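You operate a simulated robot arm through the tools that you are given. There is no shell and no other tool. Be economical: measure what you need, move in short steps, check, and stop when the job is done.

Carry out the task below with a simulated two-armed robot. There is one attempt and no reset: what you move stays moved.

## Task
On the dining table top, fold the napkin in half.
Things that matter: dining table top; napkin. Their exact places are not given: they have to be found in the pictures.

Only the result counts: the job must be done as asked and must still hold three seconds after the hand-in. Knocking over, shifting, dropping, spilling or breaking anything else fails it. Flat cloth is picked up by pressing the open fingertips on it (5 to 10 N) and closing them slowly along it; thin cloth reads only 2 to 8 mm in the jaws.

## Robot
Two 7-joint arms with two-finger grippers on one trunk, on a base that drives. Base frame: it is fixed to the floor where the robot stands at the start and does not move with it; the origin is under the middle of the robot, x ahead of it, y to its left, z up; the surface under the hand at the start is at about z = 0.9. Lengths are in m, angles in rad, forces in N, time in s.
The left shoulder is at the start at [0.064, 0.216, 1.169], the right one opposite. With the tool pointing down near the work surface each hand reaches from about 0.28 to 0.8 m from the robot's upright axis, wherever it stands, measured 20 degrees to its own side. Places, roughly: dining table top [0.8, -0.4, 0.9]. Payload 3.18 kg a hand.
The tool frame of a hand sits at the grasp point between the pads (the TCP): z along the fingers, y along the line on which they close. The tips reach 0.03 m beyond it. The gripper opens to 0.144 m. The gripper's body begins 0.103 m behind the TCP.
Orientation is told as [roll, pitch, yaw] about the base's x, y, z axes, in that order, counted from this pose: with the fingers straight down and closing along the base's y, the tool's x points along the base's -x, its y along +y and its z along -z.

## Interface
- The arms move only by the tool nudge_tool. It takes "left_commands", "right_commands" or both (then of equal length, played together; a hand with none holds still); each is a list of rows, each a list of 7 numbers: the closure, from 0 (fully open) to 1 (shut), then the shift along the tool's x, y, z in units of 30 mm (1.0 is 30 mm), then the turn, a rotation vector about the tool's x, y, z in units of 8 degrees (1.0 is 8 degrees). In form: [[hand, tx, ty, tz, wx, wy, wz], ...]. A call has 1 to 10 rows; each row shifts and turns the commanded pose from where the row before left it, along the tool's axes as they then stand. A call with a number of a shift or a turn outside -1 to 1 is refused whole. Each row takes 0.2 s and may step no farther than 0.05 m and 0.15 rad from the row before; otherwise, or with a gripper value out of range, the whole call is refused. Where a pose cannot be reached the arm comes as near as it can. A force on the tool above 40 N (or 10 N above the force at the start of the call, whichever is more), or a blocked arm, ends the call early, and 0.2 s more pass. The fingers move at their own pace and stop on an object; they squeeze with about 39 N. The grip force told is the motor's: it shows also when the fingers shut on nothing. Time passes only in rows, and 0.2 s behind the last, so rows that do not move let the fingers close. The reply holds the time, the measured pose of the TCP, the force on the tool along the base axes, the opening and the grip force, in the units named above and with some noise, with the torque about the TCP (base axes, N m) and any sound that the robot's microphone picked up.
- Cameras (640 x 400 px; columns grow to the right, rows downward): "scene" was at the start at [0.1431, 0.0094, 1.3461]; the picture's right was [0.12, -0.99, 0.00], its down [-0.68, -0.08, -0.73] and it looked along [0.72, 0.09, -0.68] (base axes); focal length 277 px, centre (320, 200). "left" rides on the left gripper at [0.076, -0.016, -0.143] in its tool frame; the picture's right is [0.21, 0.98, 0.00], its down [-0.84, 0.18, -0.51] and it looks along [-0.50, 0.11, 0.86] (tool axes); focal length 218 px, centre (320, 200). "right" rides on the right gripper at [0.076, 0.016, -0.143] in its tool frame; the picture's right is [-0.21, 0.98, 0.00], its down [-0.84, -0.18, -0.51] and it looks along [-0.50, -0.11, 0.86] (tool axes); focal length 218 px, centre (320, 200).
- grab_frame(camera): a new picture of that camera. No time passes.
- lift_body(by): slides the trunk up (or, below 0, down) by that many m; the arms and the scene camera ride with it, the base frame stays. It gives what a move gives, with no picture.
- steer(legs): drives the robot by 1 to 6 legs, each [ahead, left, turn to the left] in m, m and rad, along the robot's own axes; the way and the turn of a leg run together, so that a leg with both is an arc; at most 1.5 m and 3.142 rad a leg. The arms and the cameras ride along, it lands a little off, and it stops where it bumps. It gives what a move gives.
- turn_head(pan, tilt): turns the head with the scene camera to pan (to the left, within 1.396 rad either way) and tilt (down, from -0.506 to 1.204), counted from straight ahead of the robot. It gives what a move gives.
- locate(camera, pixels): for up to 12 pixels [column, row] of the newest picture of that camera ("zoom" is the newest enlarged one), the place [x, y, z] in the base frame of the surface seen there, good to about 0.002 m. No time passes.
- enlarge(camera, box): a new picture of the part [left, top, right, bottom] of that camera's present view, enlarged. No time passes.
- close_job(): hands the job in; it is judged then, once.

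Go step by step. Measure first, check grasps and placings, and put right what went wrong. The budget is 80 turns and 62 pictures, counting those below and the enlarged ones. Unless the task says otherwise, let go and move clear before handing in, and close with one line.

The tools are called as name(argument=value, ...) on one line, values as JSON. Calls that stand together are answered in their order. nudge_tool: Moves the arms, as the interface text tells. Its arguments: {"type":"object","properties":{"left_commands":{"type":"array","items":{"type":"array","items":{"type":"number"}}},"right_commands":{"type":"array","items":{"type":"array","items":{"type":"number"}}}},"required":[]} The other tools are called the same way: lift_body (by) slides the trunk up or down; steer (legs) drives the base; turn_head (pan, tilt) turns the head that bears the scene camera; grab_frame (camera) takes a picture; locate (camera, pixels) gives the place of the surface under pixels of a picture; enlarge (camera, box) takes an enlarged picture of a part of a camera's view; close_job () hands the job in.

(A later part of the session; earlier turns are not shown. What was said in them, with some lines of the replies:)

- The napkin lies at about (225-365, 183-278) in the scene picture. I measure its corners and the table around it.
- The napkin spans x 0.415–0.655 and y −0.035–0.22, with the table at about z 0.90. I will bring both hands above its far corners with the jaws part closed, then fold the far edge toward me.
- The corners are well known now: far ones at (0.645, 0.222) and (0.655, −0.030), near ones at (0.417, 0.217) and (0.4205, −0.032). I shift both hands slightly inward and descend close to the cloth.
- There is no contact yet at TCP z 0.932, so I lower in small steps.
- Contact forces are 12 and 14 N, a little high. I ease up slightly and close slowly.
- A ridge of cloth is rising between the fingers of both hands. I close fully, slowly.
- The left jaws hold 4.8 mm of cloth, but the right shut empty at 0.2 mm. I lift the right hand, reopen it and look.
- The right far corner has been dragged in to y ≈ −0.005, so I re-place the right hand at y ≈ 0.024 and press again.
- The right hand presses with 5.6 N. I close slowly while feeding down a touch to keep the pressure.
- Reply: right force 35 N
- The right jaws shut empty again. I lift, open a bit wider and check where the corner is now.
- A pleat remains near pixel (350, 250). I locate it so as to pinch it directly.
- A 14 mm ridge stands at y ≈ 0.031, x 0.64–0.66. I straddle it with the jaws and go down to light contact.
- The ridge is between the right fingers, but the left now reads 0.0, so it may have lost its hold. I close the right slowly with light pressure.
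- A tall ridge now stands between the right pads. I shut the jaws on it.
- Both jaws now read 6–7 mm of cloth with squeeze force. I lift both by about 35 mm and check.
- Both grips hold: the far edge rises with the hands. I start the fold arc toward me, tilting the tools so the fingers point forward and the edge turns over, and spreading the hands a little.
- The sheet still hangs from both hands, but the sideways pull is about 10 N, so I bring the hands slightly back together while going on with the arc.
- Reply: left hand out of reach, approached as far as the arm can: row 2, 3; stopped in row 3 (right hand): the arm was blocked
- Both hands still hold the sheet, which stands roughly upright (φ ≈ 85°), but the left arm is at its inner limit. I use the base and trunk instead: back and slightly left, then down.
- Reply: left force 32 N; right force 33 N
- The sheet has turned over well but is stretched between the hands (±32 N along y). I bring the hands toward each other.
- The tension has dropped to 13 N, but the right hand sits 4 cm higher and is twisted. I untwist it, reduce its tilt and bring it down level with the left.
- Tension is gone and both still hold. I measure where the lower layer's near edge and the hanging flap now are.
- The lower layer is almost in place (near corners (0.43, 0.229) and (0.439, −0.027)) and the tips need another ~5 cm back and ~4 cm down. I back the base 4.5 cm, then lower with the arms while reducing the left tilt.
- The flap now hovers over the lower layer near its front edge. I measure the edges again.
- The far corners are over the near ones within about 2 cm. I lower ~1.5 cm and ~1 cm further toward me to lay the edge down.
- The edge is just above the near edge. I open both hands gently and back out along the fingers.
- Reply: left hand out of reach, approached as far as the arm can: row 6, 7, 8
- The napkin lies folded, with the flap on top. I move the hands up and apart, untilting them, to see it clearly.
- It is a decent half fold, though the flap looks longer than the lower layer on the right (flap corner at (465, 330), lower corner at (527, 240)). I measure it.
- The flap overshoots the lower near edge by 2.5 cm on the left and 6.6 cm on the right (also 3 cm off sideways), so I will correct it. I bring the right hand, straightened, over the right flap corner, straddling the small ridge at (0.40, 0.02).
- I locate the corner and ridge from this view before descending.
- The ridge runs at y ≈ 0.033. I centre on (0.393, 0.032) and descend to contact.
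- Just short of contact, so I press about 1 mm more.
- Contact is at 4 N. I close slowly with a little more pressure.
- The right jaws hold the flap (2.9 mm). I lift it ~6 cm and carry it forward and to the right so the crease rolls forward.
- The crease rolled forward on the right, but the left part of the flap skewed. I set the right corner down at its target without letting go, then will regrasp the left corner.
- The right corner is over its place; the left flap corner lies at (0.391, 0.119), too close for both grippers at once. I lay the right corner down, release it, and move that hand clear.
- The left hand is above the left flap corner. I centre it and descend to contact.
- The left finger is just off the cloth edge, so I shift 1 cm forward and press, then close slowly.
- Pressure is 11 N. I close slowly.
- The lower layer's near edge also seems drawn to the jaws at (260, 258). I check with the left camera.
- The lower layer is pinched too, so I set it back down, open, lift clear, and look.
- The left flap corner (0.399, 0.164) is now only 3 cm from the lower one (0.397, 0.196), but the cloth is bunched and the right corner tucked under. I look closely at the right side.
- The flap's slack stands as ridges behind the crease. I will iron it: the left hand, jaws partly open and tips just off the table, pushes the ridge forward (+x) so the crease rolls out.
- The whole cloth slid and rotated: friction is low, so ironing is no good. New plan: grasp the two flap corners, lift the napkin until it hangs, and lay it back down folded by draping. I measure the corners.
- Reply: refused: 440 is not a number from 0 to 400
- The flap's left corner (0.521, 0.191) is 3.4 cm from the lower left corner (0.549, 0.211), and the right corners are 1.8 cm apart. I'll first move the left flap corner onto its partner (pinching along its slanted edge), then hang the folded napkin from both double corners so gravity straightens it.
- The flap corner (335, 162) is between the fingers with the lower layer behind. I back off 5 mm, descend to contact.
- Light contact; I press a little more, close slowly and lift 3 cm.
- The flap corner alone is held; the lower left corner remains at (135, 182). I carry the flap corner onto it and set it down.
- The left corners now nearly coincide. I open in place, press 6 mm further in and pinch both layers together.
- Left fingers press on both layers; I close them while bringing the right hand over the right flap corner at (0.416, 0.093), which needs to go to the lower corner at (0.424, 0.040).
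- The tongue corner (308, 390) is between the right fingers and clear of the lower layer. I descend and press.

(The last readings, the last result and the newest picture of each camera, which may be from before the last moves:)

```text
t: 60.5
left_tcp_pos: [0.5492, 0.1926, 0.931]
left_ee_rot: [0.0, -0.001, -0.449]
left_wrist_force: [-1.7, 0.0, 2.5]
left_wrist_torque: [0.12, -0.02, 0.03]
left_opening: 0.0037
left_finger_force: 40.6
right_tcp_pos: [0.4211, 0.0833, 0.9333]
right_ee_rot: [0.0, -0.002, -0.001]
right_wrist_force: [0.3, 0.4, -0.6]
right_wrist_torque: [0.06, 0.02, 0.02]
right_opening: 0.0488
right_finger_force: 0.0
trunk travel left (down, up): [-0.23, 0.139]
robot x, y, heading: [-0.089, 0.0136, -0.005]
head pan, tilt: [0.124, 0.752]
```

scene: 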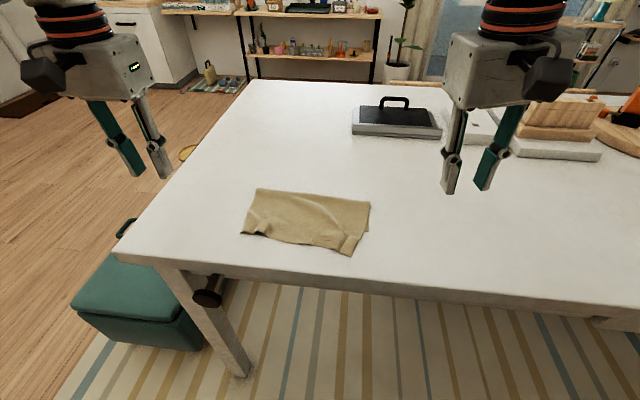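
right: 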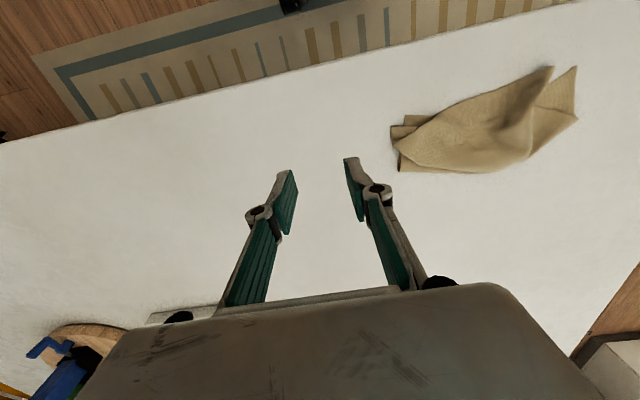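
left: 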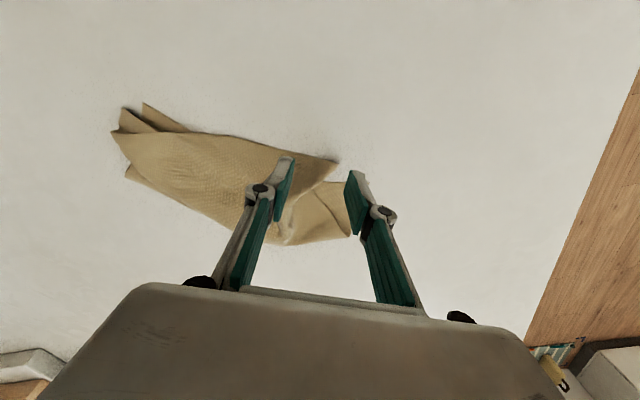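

Not yet touching at 0.933; I press ~3.5 mm lower and close slowly in one go.

nudge_tool(right_commands=[[0.66, 0, 0, 0.09, 0, 0, 0], [0.68, 0, 0, 0.03, 0, 0, 0], [0.73, 0, 0, 0, 0, 0, 0], [0.78, 0, 0, 0, 0, 0, 0], [0.83, 0, 0, 0, 0, 0, 0], [0.88, 0, 0, 0, 0, 0, 0], [0.93, 0, 0, 0, 0, 0, 0], [0.98, 0, 0, 0, 0, 0, 0], [1, 0, 0, 0, 0, 0, 0], [1, 0, 0, -0.03, 0, 0, 0]])

nudge_tool(right_commands=[[1, 0, 0, -0.6, 0, 0, 0], [1, 0, -0.4, -0.3, 0, 0, 0], [1, 0, -0.5, 0, 0, 0, 0]])

enlarge(camera="scene", box=[250, 140, 370, 240])

```text
t: 62.7
left_tcp_pos: [0.5493, 0.192, 0.9315]
left_ee_rot: [0.0, 0.0, -0.449]
left_wrist_force: [-2.0, 4.0, 2.1]
left_wrist_torque: [-0.04, 0.05, 0.02]
left_opening: 0.0006
left_finger_force: 32.5
right_tcp_pos: [0.4228, 0.0812, 0.9312]
right_ee_rot: [0.002, -0.002, 0.002]
right_wrist_force: [0.6, 0.1, -0.4]
right_wrist_torque: [0.0, 0.0, -0.01]
right_opening: 0.0
right_finger_force: 31.0
trunk travel left (down, up): [-0.23, 0.139]
robot x, y, heading: [-0.0869, 0.0158, -0.003]
head pan, tilt: [0.124, 0.752]
```

```text
t: 63.5
left_tcp_pos: [0.5493, 0.1914, 0.9318]
left_ee_rot: [0.0, -0.001, -0.449]
left_wrist_force: [-0.4, -0.9, 0.0]
left_wrist_torque: [0.15, -0.11, -0.01]
left_opening: 0.0012
left_finger_force: 29.2
right_tcp_pos: [0.4212, 0.0533, 0.9585]
right_ee_rot: [0.0, 0.0, 0.001]
right_wrist_force: [0.0, -0.5, 0.2]
right_wrist_torque: [0.01, 0.02, 0.03]
right_opening: 0.0001
right_finger_force: 30.8
trunk travel left (down, up): [-0.23, 0.139]
robot x, y, heading: [-0.0888, 0.0184, -0.004]
head pan, tilt: [0.124, 0.752]
```

```text
4.00 times, centred on (310, 190) of scene
```

zoom: 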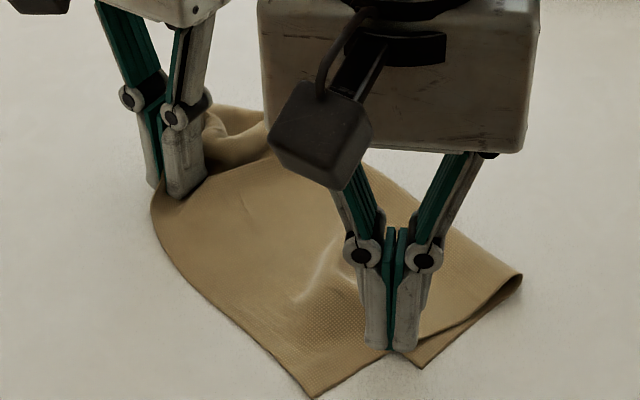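

The right pinch slipped off, but the flap now lies flatter. I locate both right corners for another, firmer try.

locate(camera="zoom", pixels=[[315, 395], [420, 365], [330, 345], [280, 365], [375, 352], [520, 280], [330, 240]])

```text
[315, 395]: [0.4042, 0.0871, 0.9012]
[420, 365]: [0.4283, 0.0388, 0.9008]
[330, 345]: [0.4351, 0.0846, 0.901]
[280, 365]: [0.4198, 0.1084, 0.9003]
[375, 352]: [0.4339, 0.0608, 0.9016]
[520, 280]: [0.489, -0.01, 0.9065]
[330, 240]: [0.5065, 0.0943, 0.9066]
```

The corner is at (0.404, 0.087). I re-centre at (0.432, 0.090), well onto the flap, and press.

nudge_tool(right_commands=[[0.68, -0.18, 0.62, 0, 0, 0, 0], [0.68, -0.18, 0.62, 0, 0, 0, 0], [0.68, 0, 0, 0.6, 0, 0, 0], [0.68, 0, 0, 0.3, 0, 0, 0], [0.68, 0, 0, 0.08, 0, 0, 0], [0.68, 0, 0, 0.02, 0, 0, 0]])

```text
t: 64.9
left_tcp_pos: [0.5493, 0.1926, 0.9319]
left_ee_rot: [0.002, -0.004, -0.449]
left_wrist_force: [0.9, 0.5, -0.4]
left_wrist_torque: [-0.09, 0.06, 0.01]
left_opening: 0.0051
left_finger_force: 41.5
right_tcp_pos: [0.4315, 0.0931, 0.9308]
right_ee_rot: [0.001, -0.005, 0.002]
right_wrist_force: [0.8, -0.6, 13.2]
right_wrist_torque: [-0.21, -0.05, 0.02]
right_opening: 0.0464
right_finger_force: 0.3
trunk travel left (down, up): [-0.23, 0.139]
robot x, y, heading: [-0.0893, 0.0173, -0.005]
head pan, tilt: [0.124, 0.752]
```

Pressure is 13 N; I close slowly, then lift 3 cm and move it about 2.5 cm right.

nudge_tool(right_commands=[[0.71, 0, 0, -0.01, 0, 0, 0], [0.75, 0, 0, 0, 0, 0, 0], [0.79, 0, 0, 0, 0, 0, 0], [0.83, 0, 0, 0, 0, 0, 0], [0.87, 0, 0, 0, 0, 0, 0], [0.91, 0, 0, 0, 0, 0, 0], [0.95, 0, 0, 0, 0, 0, 0], [0.99, 0, 0, 0, 0, 0, 0], [1, 0, 0, 0, 0, 0, 0], [1, 0, 0, -0.03, 0, 0, 0]])

nudge_tool(right_commands=[[1, 0, 0, -0.6, 0, 0, 0], [1, 0, -0.4, -0.3, 0, 0, 0], [1, 0, -0.5, 0, 0, 0, 0]])

enlarge(camera="scene", box=[250, 140, 370, 240])

```text
t: 67.1
left_tcp_pos: [0.5484, 0.1928, 0.9306]
left_ee_rot: [-0.001, -0.003, -0.449]
left_wrist_force: [-0.2, -0.8, 1.4]
left_wrist_torque: [-0.03, -0.03, -0.01]
left_opening: 0.0024
left_finger_force: 30.1
right_tcp_pos: [0.4324, 0.0921, 0.9317]
right_ee_rot: [0.002, -0.002, 0.0]
right_wrist_force: [0.7, -0.1, 1.7]
right_wrist_torque: [-0.02, -0.06, 0.0]
right_opening: 0.0036
right_finger_force: 43.3
trunk travel left (down, up): [-0.23, 0.139]
robot x, y, heading: [-0.0896, 0.017, -0.001]
head pan, tilt: [0.124, 0.752]
```

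```text
t: 67.9
left_tcp_pos: [0.5502, 0.1924, 0.9309]
left_ee_rot: [0.002, 0.0, -0.45]
left_wrist_force: [0.6, -1.1, -1.8]
left_wrist_torque: [-0.02, 0.09, 0.0]
left_opening: 0.005
left_finger_force: 39.5
right_tcp_pos: [0.4313, 0.0652, 0.9558]
right_ee_rot: [-0.001, -0.002, 0.003]
right_wrist_force: [1.1, 0.9, -2.4]
right_wrist_torque: [0.01, -0.05, 0.0]
right_opening: 0.0026
right_finger_force: 29.4
trunk travel left (down, up): [-0.23, 0.139]
robot x, y, heading: [-0.0874, 0.017, -0.002]
head pan, tilt: [0.124, 0.752]
```

```text
4.00 times, centred on (310, 190) of scene
```

zoom: 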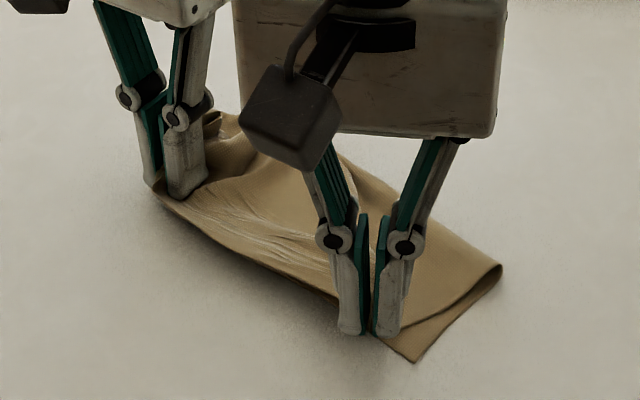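

The right flap corner is held. I bring it over the lower right corner (415, 360), lay it down, reopen in place and press on both layers.

nudge_tool(right_commands=[[1, -0.25, -0.38, 0, 0, 0, 0], [1, -0.25, -0.38, 0.2, 0, 0, 0], [1, 0, 0, 0.4, 0, 0, 0], [0.85, 0, 0, 0.1, 0, 0, 0], [0.7, 0, 0, 0, 0, 0, 0], [0.66, 0, 0, 0, 0, 0, 0], [0.66, 0, 0, 0.08, 0, 0, 0], [0.66, 0, 0, 0.03, 0, 0, 0]])

enlarge(camera="scene", box=[250, 140, 370, 240])

```text
t: 69.7
left_tcp_pos: [0.5489, 0.1943, 0.9312]
left_ee_rot: [0.0, 0.001, -0.449]
left_wrist_force: [0.3, 1.5, 4.0]
left_wrist_torque: [-0.04, 0.03, 0.01]
left_opening: 0.0011
left_finger_force: 35.0
right_tcp_pos: [0.4464, 0.0438, 0.9324]
right_ee_rot: [0.003, -0.002, 0.002]
right_wrist_force: [0.9, -0.4, -0.4]
right_wrist_torque: [0.0, -0.01, 0.01]
right_opening: 0.049
right_finger_force: 0.1
trunk travel left (down, up): [-0.23, 0.139]
robot x, y, heading: [-0.0867, 0.0174, -0.001]
head pan, tilt: [0.124, 0.752]
```

```text
4.00 times, centred on (310, 190) of scene
```

zoom: 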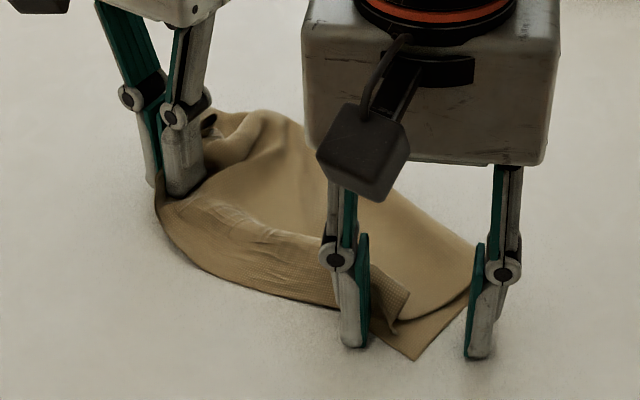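

The flap corner now lies about 1.5 cm from the lower right corner. I shift slightly left so both fingers sit on cloth, press, and close on both layers.

nudge_tool(right_commands=[[0.66, -0.05, 0.25, 0, 0, 0, 0], [0.66, 0, 0, 0.08, 0, 0, 0], [0.69, 0, 0, 0.03, 0, 0, 0], [0.74, 0, 0, 0, 0, 0, 0], [0.79, 0, 0, 0, 0, 0, 0], [0.84, 0, 0, 0, 0, 0, 0], [0.89, 0, 0, 0, 0, 0, 0], [0.94, 0, 0, 0, 0, 0, 0], [1, 0, 0, 0, 0, 0, 0], [1, 0, 0, 0, 0, 0, 0]])

nudge_tool(left_commands=[[1, 0, 0, -0.6, 0, 0, 0], [1, 0, 0, -0.8, 0, 0, 0], [1, 0, 0, -0.8, 0, 0, 0]], right_commands=[[1, 0, 0, -0.6, 0, 0, 0], [1, 0, 0, -0.8, 0, 0, 0], [1, 0, 0, -0.8, 0, 0, 0]])

enlarge(camera="scene", box=[230, 120, 390, 240])

```text
t: 71.9
left_tcp_pos: [0.5483, 0.1935, 0.9311]
left_ee_rot: [0.0, -0.001, -0.449]
left_wrist_force: [0.6, -0.4, -1.1]
left_wrist_torque: [0.11, -0.04, -0.01]
left_opening: 0.005
left_finger_force: 37.4
right_tcp_pos: [0.4486, 0.0502, 0.9287]
right_ee_rot: [-0.001, -0.002, 0.001]
right_wrist_force: [0.3, 0.1, -0.7]
right_wrist_torque: [-0.01, 0.01, -0.02]
right_opening: 0.0069
right_finger_force: 40.6
trunk travel left (down, up): [-0.23, 0.139]
robot x, y, heading: [-0.0873, 0.0176, 0.0]
head pan, tilt: [0.124, 0.752]
```

```text
t: 72.7
left_tcp_pos: [0.548, 0.1932, 0.9975]
left_ee_rot: [0.001, -0.004, -0.448]
left_wrist_force: [-0.7, -0.4, -1.5]
left_wrist_torque: [-0.18, -0.05, 0.02]
left_opening: 0.0005
left_finger_force: 28.0
right_tcp_pos: [0.4458, 0.052, 0.9971]
right_ee_rot: [0.002, -0.002, 0.001]
right_wrist_force: [0.0, 1.1, -9.1]
right_wrist_torque: [-0.1, 0.04, 0.02]
right_opening: 0.0048
right_finger_force: 27.6
trunk travel left (down, up): [-0.23, 0.139]
robot x, y, heading: [-0.0862, 0.0135, -0.001]
head pan, tilt: [0.124, 0.752]
```

```text
3.33 times, centred on (310, 180) of scene
```

zoom: 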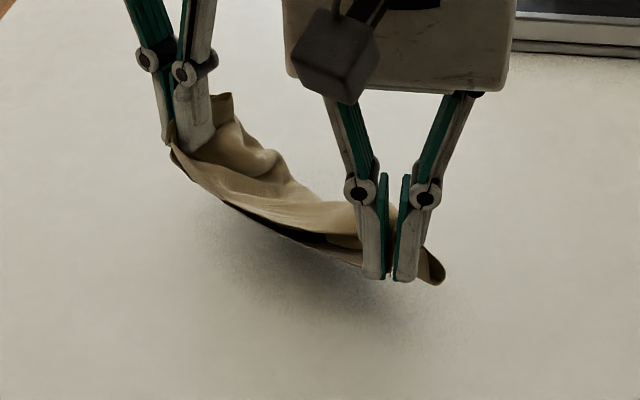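

Both hands hold both layers. I raise the napkin so it hangs, align the hands along y (untwisting the left), and spread gently.

nudge_tool(left_commands=[[1, 0, 0, -0.9, 0, 0, -0.8], [1, 0, 0, -0.9, 0, 0, -0.8], [1, 0, 0, -0.9, 0, 0, -0.8], [1, 0, 0, 0, 0, 0, -0.8], [1, 0.53, 0.15, 0, 0, 0, 0], [1, 0.53, 0.15, 0, 0, 0, 0], [1, 0.53, 0.15, 0, 0, 0, 0]], right_commands=[[1, 0, 0, -0.9, 0, 0, 0], [1, 0, 0, -0.9, 0, 0, 0], [1, 0, 0, -0.9, 0, 0, 0], [1, 0, 0, 0, 0, 0, 0], [1, -0.6, -0.3, 0, 0, 0, 0], [1, -0.6, -0.3, 0, 0, 0, 0], [1, -0.6, -0.3, 0, 0, 0, 0]])

grab_frame(camera="scene")

```text
t: 74.3
left_tcp_pos: [0.5026, 0.2065, 1.0768]
left_ee_rot: [0.002, -0.001, -0.002]
left_wrist_force: [0.9, 0.2, -0.1]
left_wrist_torque: [-0.03, -0.01, -0.01]
left_opening: 0.0008
left_finger_force: 28.9
right_tcp_pos: [0.5012, 0.0243, 1.0765]
right_ee_rot: [-0.001, -0.002, 0.001]
right_wrist_force: [0.5, 0.1, -1.1]
right_wrist_torque: [0.02, 0.0, -0.02]
right_opening: 0.0027
right_finger_force: 32.5
trunk travel left (down, up): [-0.23, 0.139]
robot x, y, heading: [-0.0934, 0.0164, -0.001]
head pan, tilt: [0.124, 0.752]
```

```text
4 pictures are left
```

scene: 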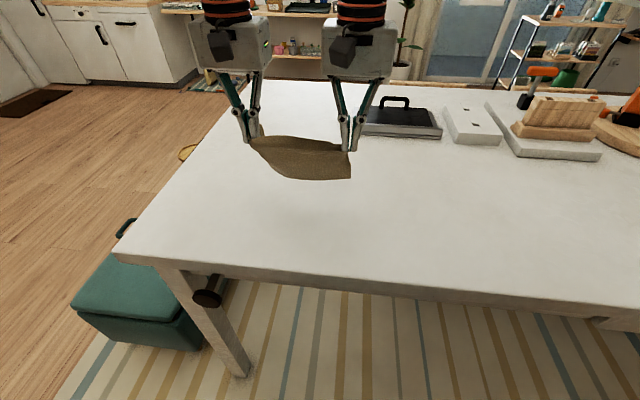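

The napkin hangs folded in half, with a fairly straight crease below. I spread slightly to tension it and lower until the crease is about to touch.

nudge_tool(left_commands=[[1, 0, 0.12, 0, 0, 0, 0], [1, 0, 0.12, 0, 0, 0, 0], [1, 0, 0, 0, 0, 0, 0]], right_commands=[[1, 0, -0.12, 0, 0, 0, 0], [1, 0, -0.12, 0, 0, 0, 0], [1, 0, 0, 0, 0, 0, 0]])

locate(camera="scene", pixels=[[290, 174], [320, 176], [348, 176], [350, 155], [270, 160], [252, 143]])

```text
t: 75.1
left_tcp_pos: [0.5042, 0.2151, 1.0774]
left_ee_rot: [0.0, -0.001, -0.001]
left_wrist_force: [-0.6, -1.2, -1.8]
left_wrist_torque: [-0.01, -0.03, 0.03]
left_opening: 0.0051
left_finger_force: 37.5
right_tcp_pos: [0.5023, 0.0175, 1.0777]
right_ee_rot: [0.002, -0.001, 0.003]
right_wrist_force: [-0.2, 1.5, 1.2]
right_wrist_torque: [-0.01, 0.0, 0.01]
right_opening: 0.0006
right_finger_force: 34.8
trunk travel left (down, up): [-0.23, 0.139]
robot x, y, heading: [-0.0896, 0.0178, -0.002]
head pan, tilt: [0.124, 0.752]
```

```text
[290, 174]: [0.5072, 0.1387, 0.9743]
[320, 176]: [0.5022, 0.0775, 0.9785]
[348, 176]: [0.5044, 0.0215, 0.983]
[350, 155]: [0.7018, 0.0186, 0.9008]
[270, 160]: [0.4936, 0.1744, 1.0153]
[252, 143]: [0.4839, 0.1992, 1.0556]
```

The tension is only 1.5 N, but the hanging left side slants from (252, 143) to (290, 175), so something is tucked there. I look closer.

enlarge(camera="scene", box=[225, 115, 375, 205])

```text
4.27 times, centred on (300, 160) of scene
```

zoom: 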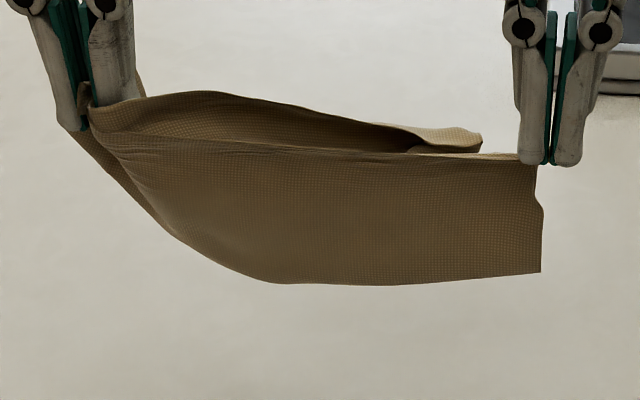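

The back layer's right corner (480, 140) seems not to be in the right hand. I measure its place.

locate(camera="zoom", pixels=[[478, 138], [440, 135], [300, 108], [200, 95], [538, 268], [280, 281], [541, 205], [480, 160], [440, 150], [110, 170], [400, 220]])

```text
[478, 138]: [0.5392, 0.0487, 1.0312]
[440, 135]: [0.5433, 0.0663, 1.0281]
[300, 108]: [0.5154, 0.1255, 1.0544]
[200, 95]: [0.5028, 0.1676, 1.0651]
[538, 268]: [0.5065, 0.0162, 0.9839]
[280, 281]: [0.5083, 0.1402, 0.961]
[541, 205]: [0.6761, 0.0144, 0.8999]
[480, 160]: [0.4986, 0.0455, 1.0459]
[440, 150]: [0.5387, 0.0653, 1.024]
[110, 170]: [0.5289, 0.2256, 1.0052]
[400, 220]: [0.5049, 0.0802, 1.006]
```

The back layer's right corner dangles only ~4 cm behind the front one, so laying the napkin down toward me puts it on top with a small error I can correct. I lower, then lay it in an arc toward me.

nudge_tool(left_commands=[[1, 0, 0, 0.55, 0, 0, 0], [1, 0, 0, 0.55, 0, 0, 0], [1, 0.99, 0, 0.13, 0, 0, 0], [1, 0.92, 0, 0.38, 0, 0, 0], [1, 0.79, 0, 0.61, 0, 0, 0], [1, 0.61, 0, 0.79, 0, 0, 0], [1, 0.38, 0, 0.92, 0, 0, 0], [1, 0.13, 0, 0.6, 0, 0, 0], [1, 0, 0, 0, 0, 0, 0]], right_commands=[[1, 0, 0, 0.55, 0, 0, 0], [1, 0, 0, 0.55, 0, 0, 0], [1, 0.99, 0, 0.13, 0, 0, 0], [1, 0.92, 0, 0.38, 0, 0, 0], [1, 0.79, 0, 0.61, 0, 0, 0], [1, 0.61, 0, 0.79, 0, 0, 0], [1, 0.38, 0, 0.92, 0, 0, 0], [1, 0.13, 0, 0.6, 0, 0, 0], [1, 0, 0, 0, 0, 0, 0]])

```text
t: 77.1
left_tcp_pos: [0.3863, 0.2155, 0.9404]
left_ee_rot: [0.001, 0.001, -0.003]
left_wrist_force: [-0.3, 1.5, 6.6]
left_wrist_torque: [0.06, 0.05, 0.01]
left_opening: 0.0033
left_finger_force: 40.9
right_tcp_pos: [0.3873, 0.0153, 0.9404]
right_ee_rot: [0.002, -0.001, 0.003]
right_wrist_force: [-1.0, -0.1, 0.2]
right_wrist_torque: [-0.03, -0.01, -0.02]
right_opening: 0.0
right_finger_force: 30.9
trunk travel left (down, up): [-0.23, 0.139]
robot x, y, heading: [-0.0862, 0.0133, 0.0]
head pan, tilt: [0.124, 0.752]
```

The napkin is down. I open both hands gently, lift straight up and move aside, then look.

nudge_tool(left_commands=[[1, 0, 0, 0.12, 0, 0, 0], [0.9, 0, 0, 0, 0, 0, 0], [0.8, 0, 0, 0, 0, 0, 0], [0.7, 0, 0, 0, 0, 0, 0], [0.66, 0, 0, -0.3, 0, 0, 0], [0.66, 0, 0, -0.8, 0, 0, 0], [0.66, 0, 0, -1, 0, 0, 0], [0.66, 0, 0.8, -1, 0, 0, 0], [0.66, 0, 1, -0.5, 0, 0, 0], [0.66, 0, 1, 0, 0, 0, 0]], right_commands=[[1, 0, 0, 0.12, 0, 0, 0], [0.9, 0, 0, 0, 0, 0, 0], [0.8, 0, 0, 0, 0, 0, 0], [0.7, 0, 0, 0, 0, 0, 0], [0.66, 0, 0, -0.3, 0, 0, 0], [0.66, 0, 0, -0.8, 0, 0, 0], [0.66, 0, 0, -1, 0, 0, 0], [0.66, 0, -0.8, -1, 0, 0, 0], [0.66, 0, -1, -0.5, 0, 0, 0], [0.66, 0, -1, 0, 0, 0, 0]])

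enlarge(camera="scene", box=[210, 165, 390, 275])

```text
t: 79.3
left_tcp_pos: [0.387, 0.2976, 1.0456]
left_ee_rot: [0.0, 0.001, -0.003]
left_wrist_force: [0.2, 0.4, 0.8]
left_wrist_torque: [0.02, 0.02, 0.01]
left_opening: 0.049
left_finger_force: 0.2
right_tcp_pos: [0.3892, -0.068, 1.0468]
right_ee_rot: [0.004, -0.003, 0.002]
right_wrist_force: [-0.3, -0.1, 0.2]
right_wrist_torque: [0.02, 0.0, 0.01]
right_opening: 0.049
right_finger_force: 0.0
trunk travel left (down, up): [-0.23, 0.139]
robot x, y, heading: [-0.09, 0.015, 0.001]
head pan, tilt: [0.124, 0.752]
```

```text
3.56 times, centred on (300, 220) of scene
```

zoom: 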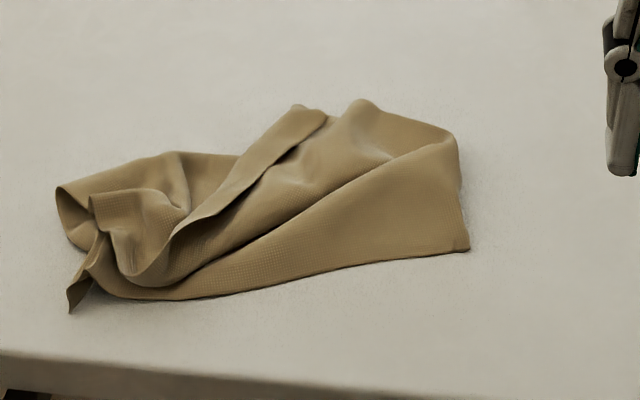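

The top layer's right corner fell back to about (310, 110); it belongs at (468, 250). I measure it.

locate(camera="zoom", pixels=[[300, 108], [324, 118], [280, 150], [225, 205], [466, 248], [70, 308], [60, 190], [455, 140], [365, 103], [95, 200], [160, 285], [310, 165]])

```text
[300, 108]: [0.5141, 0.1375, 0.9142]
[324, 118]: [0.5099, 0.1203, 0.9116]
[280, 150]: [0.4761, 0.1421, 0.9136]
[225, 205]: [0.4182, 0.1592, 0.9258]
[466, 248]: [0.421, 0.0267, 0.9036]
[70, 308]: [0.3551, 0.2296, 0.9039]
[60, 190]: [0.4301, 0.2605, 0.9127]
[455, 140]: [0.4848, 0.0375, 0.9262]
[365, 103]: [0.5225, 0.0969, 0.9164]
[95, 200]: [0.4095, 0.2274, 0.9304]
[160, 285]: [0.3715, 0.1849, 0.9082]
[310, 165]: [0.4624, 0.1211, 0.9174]
```

The free corner is the end of the band at (0.512, 0.128). I bring the right hand over it and down to just above the table, fingers either side.

nudge_tool(right_commands=[[0.66, -0.51, 0.825, 0.3, 0, 0, 0], [0.66, -0.51, 0.825, 0.3, 0, 0, 0], [0.66, -0.51, 0.825, 0.3, 0, 0, 0], [0.66, -0.51, 0.825, 0.3, 0, 0, 0], [0.66, -0.51, 0.825, 0.3, 0, 0, 0], [0.66, -0.51, 0.825, 0.35, 0, 0, 0], [0.66, -0.51, 0.825, 0.35, 0, 0, 0], [0.66, -0.51, 0.825, 0.4, 0, 0, 0], [0.66, 0, 0, 0.6, 0, 0, 0], [0.66, 0, 0, 0.5, 0, 0, 0]])

```text
t: 81.7
left_tcp_pos: [0.3866, 0.2983, 1.0462]
left_ee_rot: [0.0, 0.0, -0.002]
left_wrist_force: [0.6, -0.3, 0.0]
left_wrist_torque: [0.01, -0.01, -0.01]
left_opening: 0.049
left_finger_force: 0.1
right_tcp_pos: [0.539, 0.0909, 0.9386]
right_ee_rot: [0.022, 0.009, -0.078]
right_wrist_force: [-0.3, 0.2, 0.2]
right_wrist_torque: [0.04, 0.02, 0.01]
right_opening: 0.049
right_finger_force: 0.2
trunk travel left (down, up): [-0.23, 0.139]
robot x, y, heading: [-0.0883, 0.0191, 0.001]
head pan, tilt: [0.124, 0.752]
stopped in row 10 (right hand): the arm was blocked; the commanded pose is now the measured one
```

The right arm was blocked and ended at (0.539, 0.091), probably against the left hand. I move the left hand away, then lift and re-place the right.

nudge_tool(left_commands=[[0.66, 0, 1, -0.5, 0, 0, 0], [0.66, 0, 1, -0.5, 0, 0, 0], [0.66, 0, 1, 0, 0, 0, 0], [0.66, 0, 0.5, 0, 0, 0, 0], [0.66, 0, 0, 0, 0, 0, 0], [0.66, 0, 0, 0, 0, 0, 0], [0.66, 0, 0, 0, 0, 0, 0], [0.66, 0, 0, 0, 0, 0, 0]], right_commands=[[0.66, 0, 0, -0.5, 0, 0, 0], [0.66, 0, 0, -0.5, 0, 0, 0], [0.66, 0, 0, 0, -0.1, 0, -0.28], [0.66, 0, 0, 0, -0.05, 0, -0.28], [0.66, 0.45, 0.65, 0, 0, 0, 0], [0.66, 0.45, 0.65, 0, 0, 0, 0], [0.66, 0, 0, 0.5, 0, 0, 0], [0.66, 0, 0, 0.5, 0, 0, 0]])

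enlarge(camera="scene", box=[210, 165, 390, 275])

```text
t: 83.7
left_tcp_pos: [0.3896, 0.4035, 1.0775]
left_ee_rot: [-0.001, 0.001, -0.003]
left_wrist_force: [-0.3, 0.0, -0.6]
left_wrist_torque: [0.0, 0.0, 0.0]
left_opening: 0.0489
left_finger_force: 0.0
right_tcp_pos: [0.5331, 0.1041, 0.9433]
right_ee_rot: [0.065, 0.014, -0.058]
right_wrist_force: [-0.3, 0.4, 0.4]
right_wrist_torque: [0.0, 0.01, 0.02]
right_opening: 0.0489
right_finger_force: 0.0
trunk travel left (down, up): [-0.23, 0.139]
robot x, y, heading: [-0.0898, 0.0155, -0.0]
head pan, tilt: [0.124, 0.752]
stopped in row 8 (right hand): the arm was blocked; the commanded pose is now the measured one
```

```text
3.56 times, centred on (300, 220) of scene
```

zoom: 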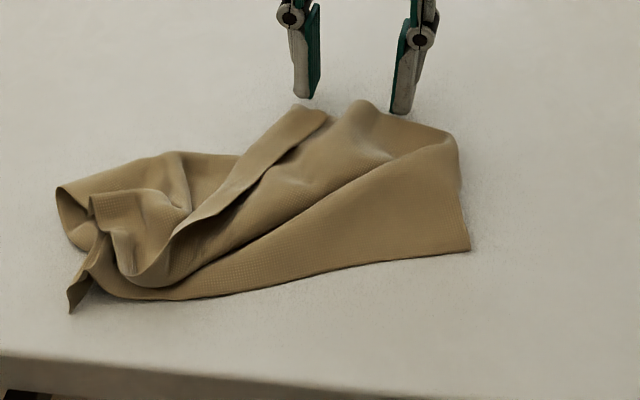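

The right arm can't comfortably reach across. I lift it and drive the base 10 cm to the left to make room.

nudge_tool(right_commands=[[0.66, 0, 0, -1, 0, 0, 0], [0.66, 0, 0, -1, -0.2, 0, -0.4], [0.66, 0, 0, 0, -0.2, 0, 0]])

steer(legs=[[0, 0.1, 0]])

```text
t: 84.5
left_tcp_pos: [0.3865, 0.4042, 1.0782]
left_ee_rot: [-0.002, -0.005, 0.0]
left_wrist_force: [-0.9, -0.8, -0.5]
left_wrist_torque: [-0.03, -0.08, 0.0]
left_opening: 0.0491
left_finger_force: 0.1
right_tcp_pos: [0.5277, 0.1079, 1.0057]
right_ee_rot: [0.125, 0.003, 0.011]
right_wrist_force: [-0.8, 0.4, -0.2]
right_wrist_torque: [-0.05, -0.1, 0.0]
right_opening: 0.049
right_finger_force: 0.0
trunk travel left (down, up): [-0.23, 0.139]
robot x, y, heading: [-0.0886, 0.0165, -0.007]
head pan, tilt: [0.124, 0.752]
```

```text
t: 86.0
left_tcp_pos: [0.3889, 0.5021, 1.0758]
left_ee_rot: [0.0, 0.0, -0.002]
left_wrist_force: [-0.1, -0.4, -0.1]
left_wrist_torque: [-0.03, -0.01, 0.01]
left_opening: 0.0491
left_finger_force: 0.1
right_tcp_pos: [0.532, 0.2022, 1.0022]
right_ee_rot: [0.122, 0.007, 0.003]
right_wrist_force: [-0.2, 0.1, 0.6]
right_wrist_torque: [0.0, 0.0, -0.02]
right_opening: 0.0492
right_finger_force: 0.2
trunk travel left (down, up): [-0.23, 0.139]
robot x, y, heading: [-0.0882, 0.1136, -0.003]
head pan, tilt: [0.124, 0.752]
```

The base moved. I level the right tool, move over the free corner (0.512, 0.130) and descend.

nudge_tool(right_commands=[[0.66, 0.22, -0.8, 0, 0.3, 0, 0], [0.66, 0.22, -0.8, 0, 0.3, 0, 0], [0.66, 0.22, -0.8, 0, 0.27, 0, 0], [0.66, 0, 0, 0.8, 0, 0, 0], [0.66, 0, 0, 0.7, 0, 0, 0], [0.66, 0, 0, 0.6, 0, 0, 0], [0.66, 0, 0, 0, 0, 0, 0]])

```text
t: 87.6
left_tcp_pos: [0.3888, 0.5029, 1.0769]
left_ee_rot: [-0.001, 0.0, -0.003]
left_wrist_force: [0.7, 0.4, 0.0]
left_wrist_torque: [0.03, -0.02, 0.01]
left_opening: 0.049
left_finger_force: 0.1
right_tcp_pos: [0.5127, 0.1311, 0.9342]
right_ee_rot: [0.002, 0.009, 0.001]
right_wrist_force: [-0.1, 0.1, 0.0]
right_wrist_torque: [-0.02, -0.02, -0.03]
right_opening: 0.049
right_finger_force: 0.1
trunk travel left (down, up): [-0.23, 0.139]
robot x, y, heading: [-0.0878, 0.1151, -0.002]
head pan, tilt: [0.124, 0.752]
```

Positioned with the tips 4 mm above the table. I close slowly on the corner and lift 8 cm.

nudge_tool(right_commands=[[0.72, 0, 0, 0.06, 0, 0, 0], [0.78, 0, 0, 0, 0, 0, 0], [0.84, 0, 0, 0, 0, 0, 0], [0.9, 0, 0, 0, 0, 0, 0], [0.96, 0, 0, 0, 0, 0, 0], [1, 0, 0, 0, 0, 0, 0], [1, 0, 0, 0, 0, 0, 0], [1, 0, 0, -0.8, 0, 0, 0], [1, 0, 0, -1, 0, 0, 0], [1, 0, 0, -1, 0, 0, 0]])

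locate(camera="right", pixels=[[320, 200]])

```text
t: 89.8
left_tcp_pos: [0.3893, 0.5033, 1.0768]
left_ee_rot: [0.0, -0.001, -0.001]
left_wrist_force: [0.3, -0.2, -0.1]
left_wrist_torque: [0.01, -0.01, 0.02]
left_opening: 0.049
left_finger_force: 0.0
right_tcp_pos: [0.5121, 0.1304, 1.0181]
right_ee_rot: [-0.001, 0.01, 0.003]
right_wrist_force: [4.3, -0.1, -2.9]
right_wrist_torque: [-0.01, -0.01, -0.04]
right_opening: 0.0001
right_finger_force: 25.3
trunk travel left (down, up): [-0.23, 0.139]
robot x, y, heading: [-0.086, 0.1152, 0.004]
head pan, tilt: [0.124, 0.752]
```

```text
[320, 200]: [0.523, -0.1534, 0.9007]
```

The force reading (4 N, −3 N) suggests cloth is held. I carry it over the lower right corner (0.421, 0.027) and lay it down, then release and withdraw.

nudge_tool(right_commands=[[1, 0.68, -0.79, 0, 0, 0, 0], [1, 0.68, -0.79, 0, 0, 0, 0], [1, 0.68, -0.79, 0.25, 0, 0, 0], [1, 0.68, -0.79, 0.4, 0, 0, 0], [1, 0, 0, 0.7, 0, 0, 0], [1, 0, 0, 0.7, 0, 0, 0], [1, 0, 0, 0.6, 0, 0, 0]])

nudge_tool(right_commands=[[0.9, 0, 0, 0, 0, 0, 0], [0.78, 0, 0, 0, 0, 0, 0], [0.7, 0, 0, 0, 0, 0, 0], [0.66, 0, 0, -0.5, 0, 0, 0], [0.66, 0, 0, -1, 0, 0, 0], [0.66, 0, 0, -1, 0, 0, 0], [0.66, 0, -1, -1, 0, 0, 0], [0.66, 0, -1, 0, 0, 0, 0], [0.66, 0, -1, 0, 0, 0, 0], [0.66, 0, -1, 0, 0, 0, 0]])

enlarge(camera="scene", box=[210, 165, 420, 295])

```text
t: 91.4
left_tcp_pos: [0.3897, 0.5023, 1.075]
left_ee_rot: [0.0, -0.001, -0.002]
left_wrist_force: [-0.6, 0.6, 0.7]
left_wrist_torque: [-0.01, 0.0, -0.01]
left_opening: 0.0491
left_finger_force: 0.0
right_tcp_pos: [0.4307, 0.0344, 0.937]
right_ee_rot: [-0.002, 0.009, 0.002]
right_wrist_force: [-1.4, 0.9, -0.7]
right_wrist_torque: [-0.15, 0.04, 0.02]
right_opening: 0.006
right_finger_force: 46.4
trunk travel left (down, up): [-0.23, 0.139]
robot x, y, heading: [-0.0856, 0.1152, -0.005]
head pan, tilt: [0.124, 0.752]
```

```text
t: 93.6
left_tcp_pos: [0.3888, 0.5017, 1.0762]
left_ee_rot: [0.002, 0.001, 0.0]
left_wrist_force: [-0.4, -0.3, -0.2]
left_wrist_torque: [0.02, 0.0, -0.02]
left_opening: 0.049
left_finger_force: 0.0
right_tcp_pos: [0.4306, -0.0885, 1.0408]
right_ee_rot: [0.002, 0.01, 0.004]
right_wrist_force: [0.0, 0.9, 0.3]
right_wrist_torque: [0.01, -0.02, 0.01]
right_opening: 0.0488
right_finger_force: 0.1
trunk travel left (down, up): [-0.23, 0.139]
robot x, y, heading: [-0.0882, 0.1134, -0.004]
head pan, tilt: [0.124, 0.752]
```

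```text
3.05 times, centred on (315, 230) of scene
5 turns are left
```

zoom: 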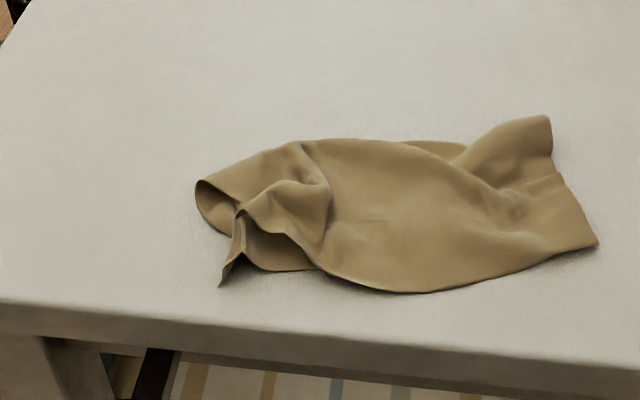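

The top layer now covers the right side well; only the left end is bunched. I measure it for one careful correction.

locate(camera="zoom", pixels=[[222, 284], [243, 208], [197, 182], [300, 145], [300, 268], [400, 290], [597, 242], [548, 118], [240, 240], [325, 200], [280, 245], [430, 143]])

```text
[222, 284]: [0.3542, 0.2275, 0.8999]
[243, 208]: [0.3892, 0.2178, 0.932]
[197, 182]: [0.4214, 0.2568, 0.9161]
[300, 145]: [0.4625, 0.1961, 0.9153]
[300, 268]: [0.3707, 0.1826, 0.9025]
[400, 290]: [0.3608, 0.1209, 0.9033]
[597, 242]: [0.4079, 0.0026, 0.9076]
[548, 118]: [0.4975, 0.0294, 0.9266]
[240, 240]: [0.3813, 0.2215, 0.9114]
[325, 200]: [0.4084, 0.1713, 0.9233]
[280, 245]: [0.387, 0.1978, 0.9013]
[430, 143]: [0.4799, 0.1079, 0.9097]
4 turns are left
```

The left flap corner still stands up at (0.389, 0.218, 0.932) above the lower corner (0.354, 0.228). I bring the closed left fingers above that arch to press it flat and ease it toward its partner.

nudge_tool(left_commands=[[1, 0, -1, 0.2, 0, 0, 0], [1, 0, -1, 0.2, 0, 0, 0], [1, 0, -1, 0.2, 0, 0, 0], [1, -0.1, -1, 0.2, 0, 0, 0], [1, -0.1, -1, 0.2, 0, 0, 0], [1, -0.1, -1, 0.2, 0, 0, 0], [1, -0.1, -1, 0.2, 0, 0, 0], [1, -0.1, -1, 0.2, 0, 0, 0], [1, 0, -1, 0.2, 0, 0, 0], [1, 0, -1, 0.2, 0, 0, 0]])

nudge_tool(left_commands=[[1, 0, 0, 0.8, 0, 0, 0], [1, 0, 0, 0.7, 0, 0, 0], [1, 0, 0, 0.6, 0, 0, 0], [1, 0.35, 0.15, 0.1, 0, 0, 0], [1, 0.35, 0.15, 0, 0, 0, 0], [1, 0.3, 0.15, 0, 0, 0, 0], [1, 0, 0, -0.8, 0, 0, 0], [1, 0, 0, -1, 0, 0, 0], [1, 0, 0, -1, 0, 0, 0], [1, 0, 0, -0.5, 0, 0, 0]])

nudge_tool(left_commands=[[1, 0, 1, 0, 0, 0, 0], [1, 0, 1, 0, 0, 0, 0], [1, 0, 1, 0, 0, 0, 0], [1, 0, 1, 0, 0, 0, 0]])

```text
t: 95.8
left_tcp_pos: [0.4034, 0.2013, 1.0159]
left_ee_rot: [-0.002, 0.0, 0.0]
left_wrist_force: [0.3, -0.1, -0.2]
left_wrist_torque: [-0.01, -0.01, -0.01]
left_opening: 0.0
left_finger_force: 30.3
right_tcp_pos: [0.4304, -0.0873, 1.0396]
right_ee_rot: [0.002, 0.007, 0.002]
right_wrist_force: [0.0, -0.2, -0.1]
right_wrist_torque: [-0.01, 0.02, 0.0]
right_opening: 0.0492
right_finger_force: 0.1
trunk travel left (down, up): [-0.23, 0.139]
robot x, y, heading: [-0.0859, 0.1129, -0.001]
head pan, tilt: [0.124, 0.752]
```

```text
t: 98.0
left_tcp_pos: [0.3733, 0.2171, 1.0475]
left_ee_rot: [0.0, 0.0, -0.001]
left_wrist_force: [0.3, -0.1, 0.2]
left_wrist_torque: [0.0, -0.01, 0.02]
left_opening: 0.0
left_finger_force: 30.7
right_tcp_pos: [0.4318, -0.0873, 1.0406]
right_ee_rot: [0.001, 0.008, 0.002]
right_wrist_force: [-0.2, 0.1, 0.8]
right_wrist_torque: [0.0, -0.01, -0.01]
right_opening: 0.0489
right_finger_force: 0.0
trunk travel left (down, up): [-0.23, 0.139]
robot x, y, heading: [-0.0876, 0.1177, -0.004]
head pan, tilt: [0.124, 0.752]
```

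```text
t: 99.0
left_tcp_pos: [0.3747, 0.336, 1.0478]
left_ee_rot: [0.0, 0.001, -0.004]
left_wrist_force: [0.8, -0.2, 0.4]
left_wrist_torque: [-0.01, 0.01, -0.02]
left_opening: 0.0002
left_finger_force: 31.0
right_tcp_pos: [0.4317, -0.086, 1.0412]
right_ee_rot: [0.0, 0.009, 0.003]
right_wrist_force: [0.5, 0.2, -0.5]
right_wrist_torque: [-0.03, 0.01, 0.01]
right_opening: 0.049
right_finger_force: 0.0
trunk travel left (down, up): [-0.23, 0.139]
robot x, y, heading: [-0.0874, 0.1166, 0.0]
head pan, tilt: [0.124, 0.752]
3 turns are left
```

The left press and drag ran without any unusual force, both hands are empty and clear of the napkin, and no pictures are left to check the result. I hand in now.

close_job()

```text
The job is handed in.
```

I handed the napkin in doubled over on the table, but it is a rough fold and I can't confirm it passes as folded in half. In the last picture the left end was bunched and the corners were about 3 cm out of line. I then pressed the left corner down but had no pictures left to see the result. I saw nothing else on the table disturbed.
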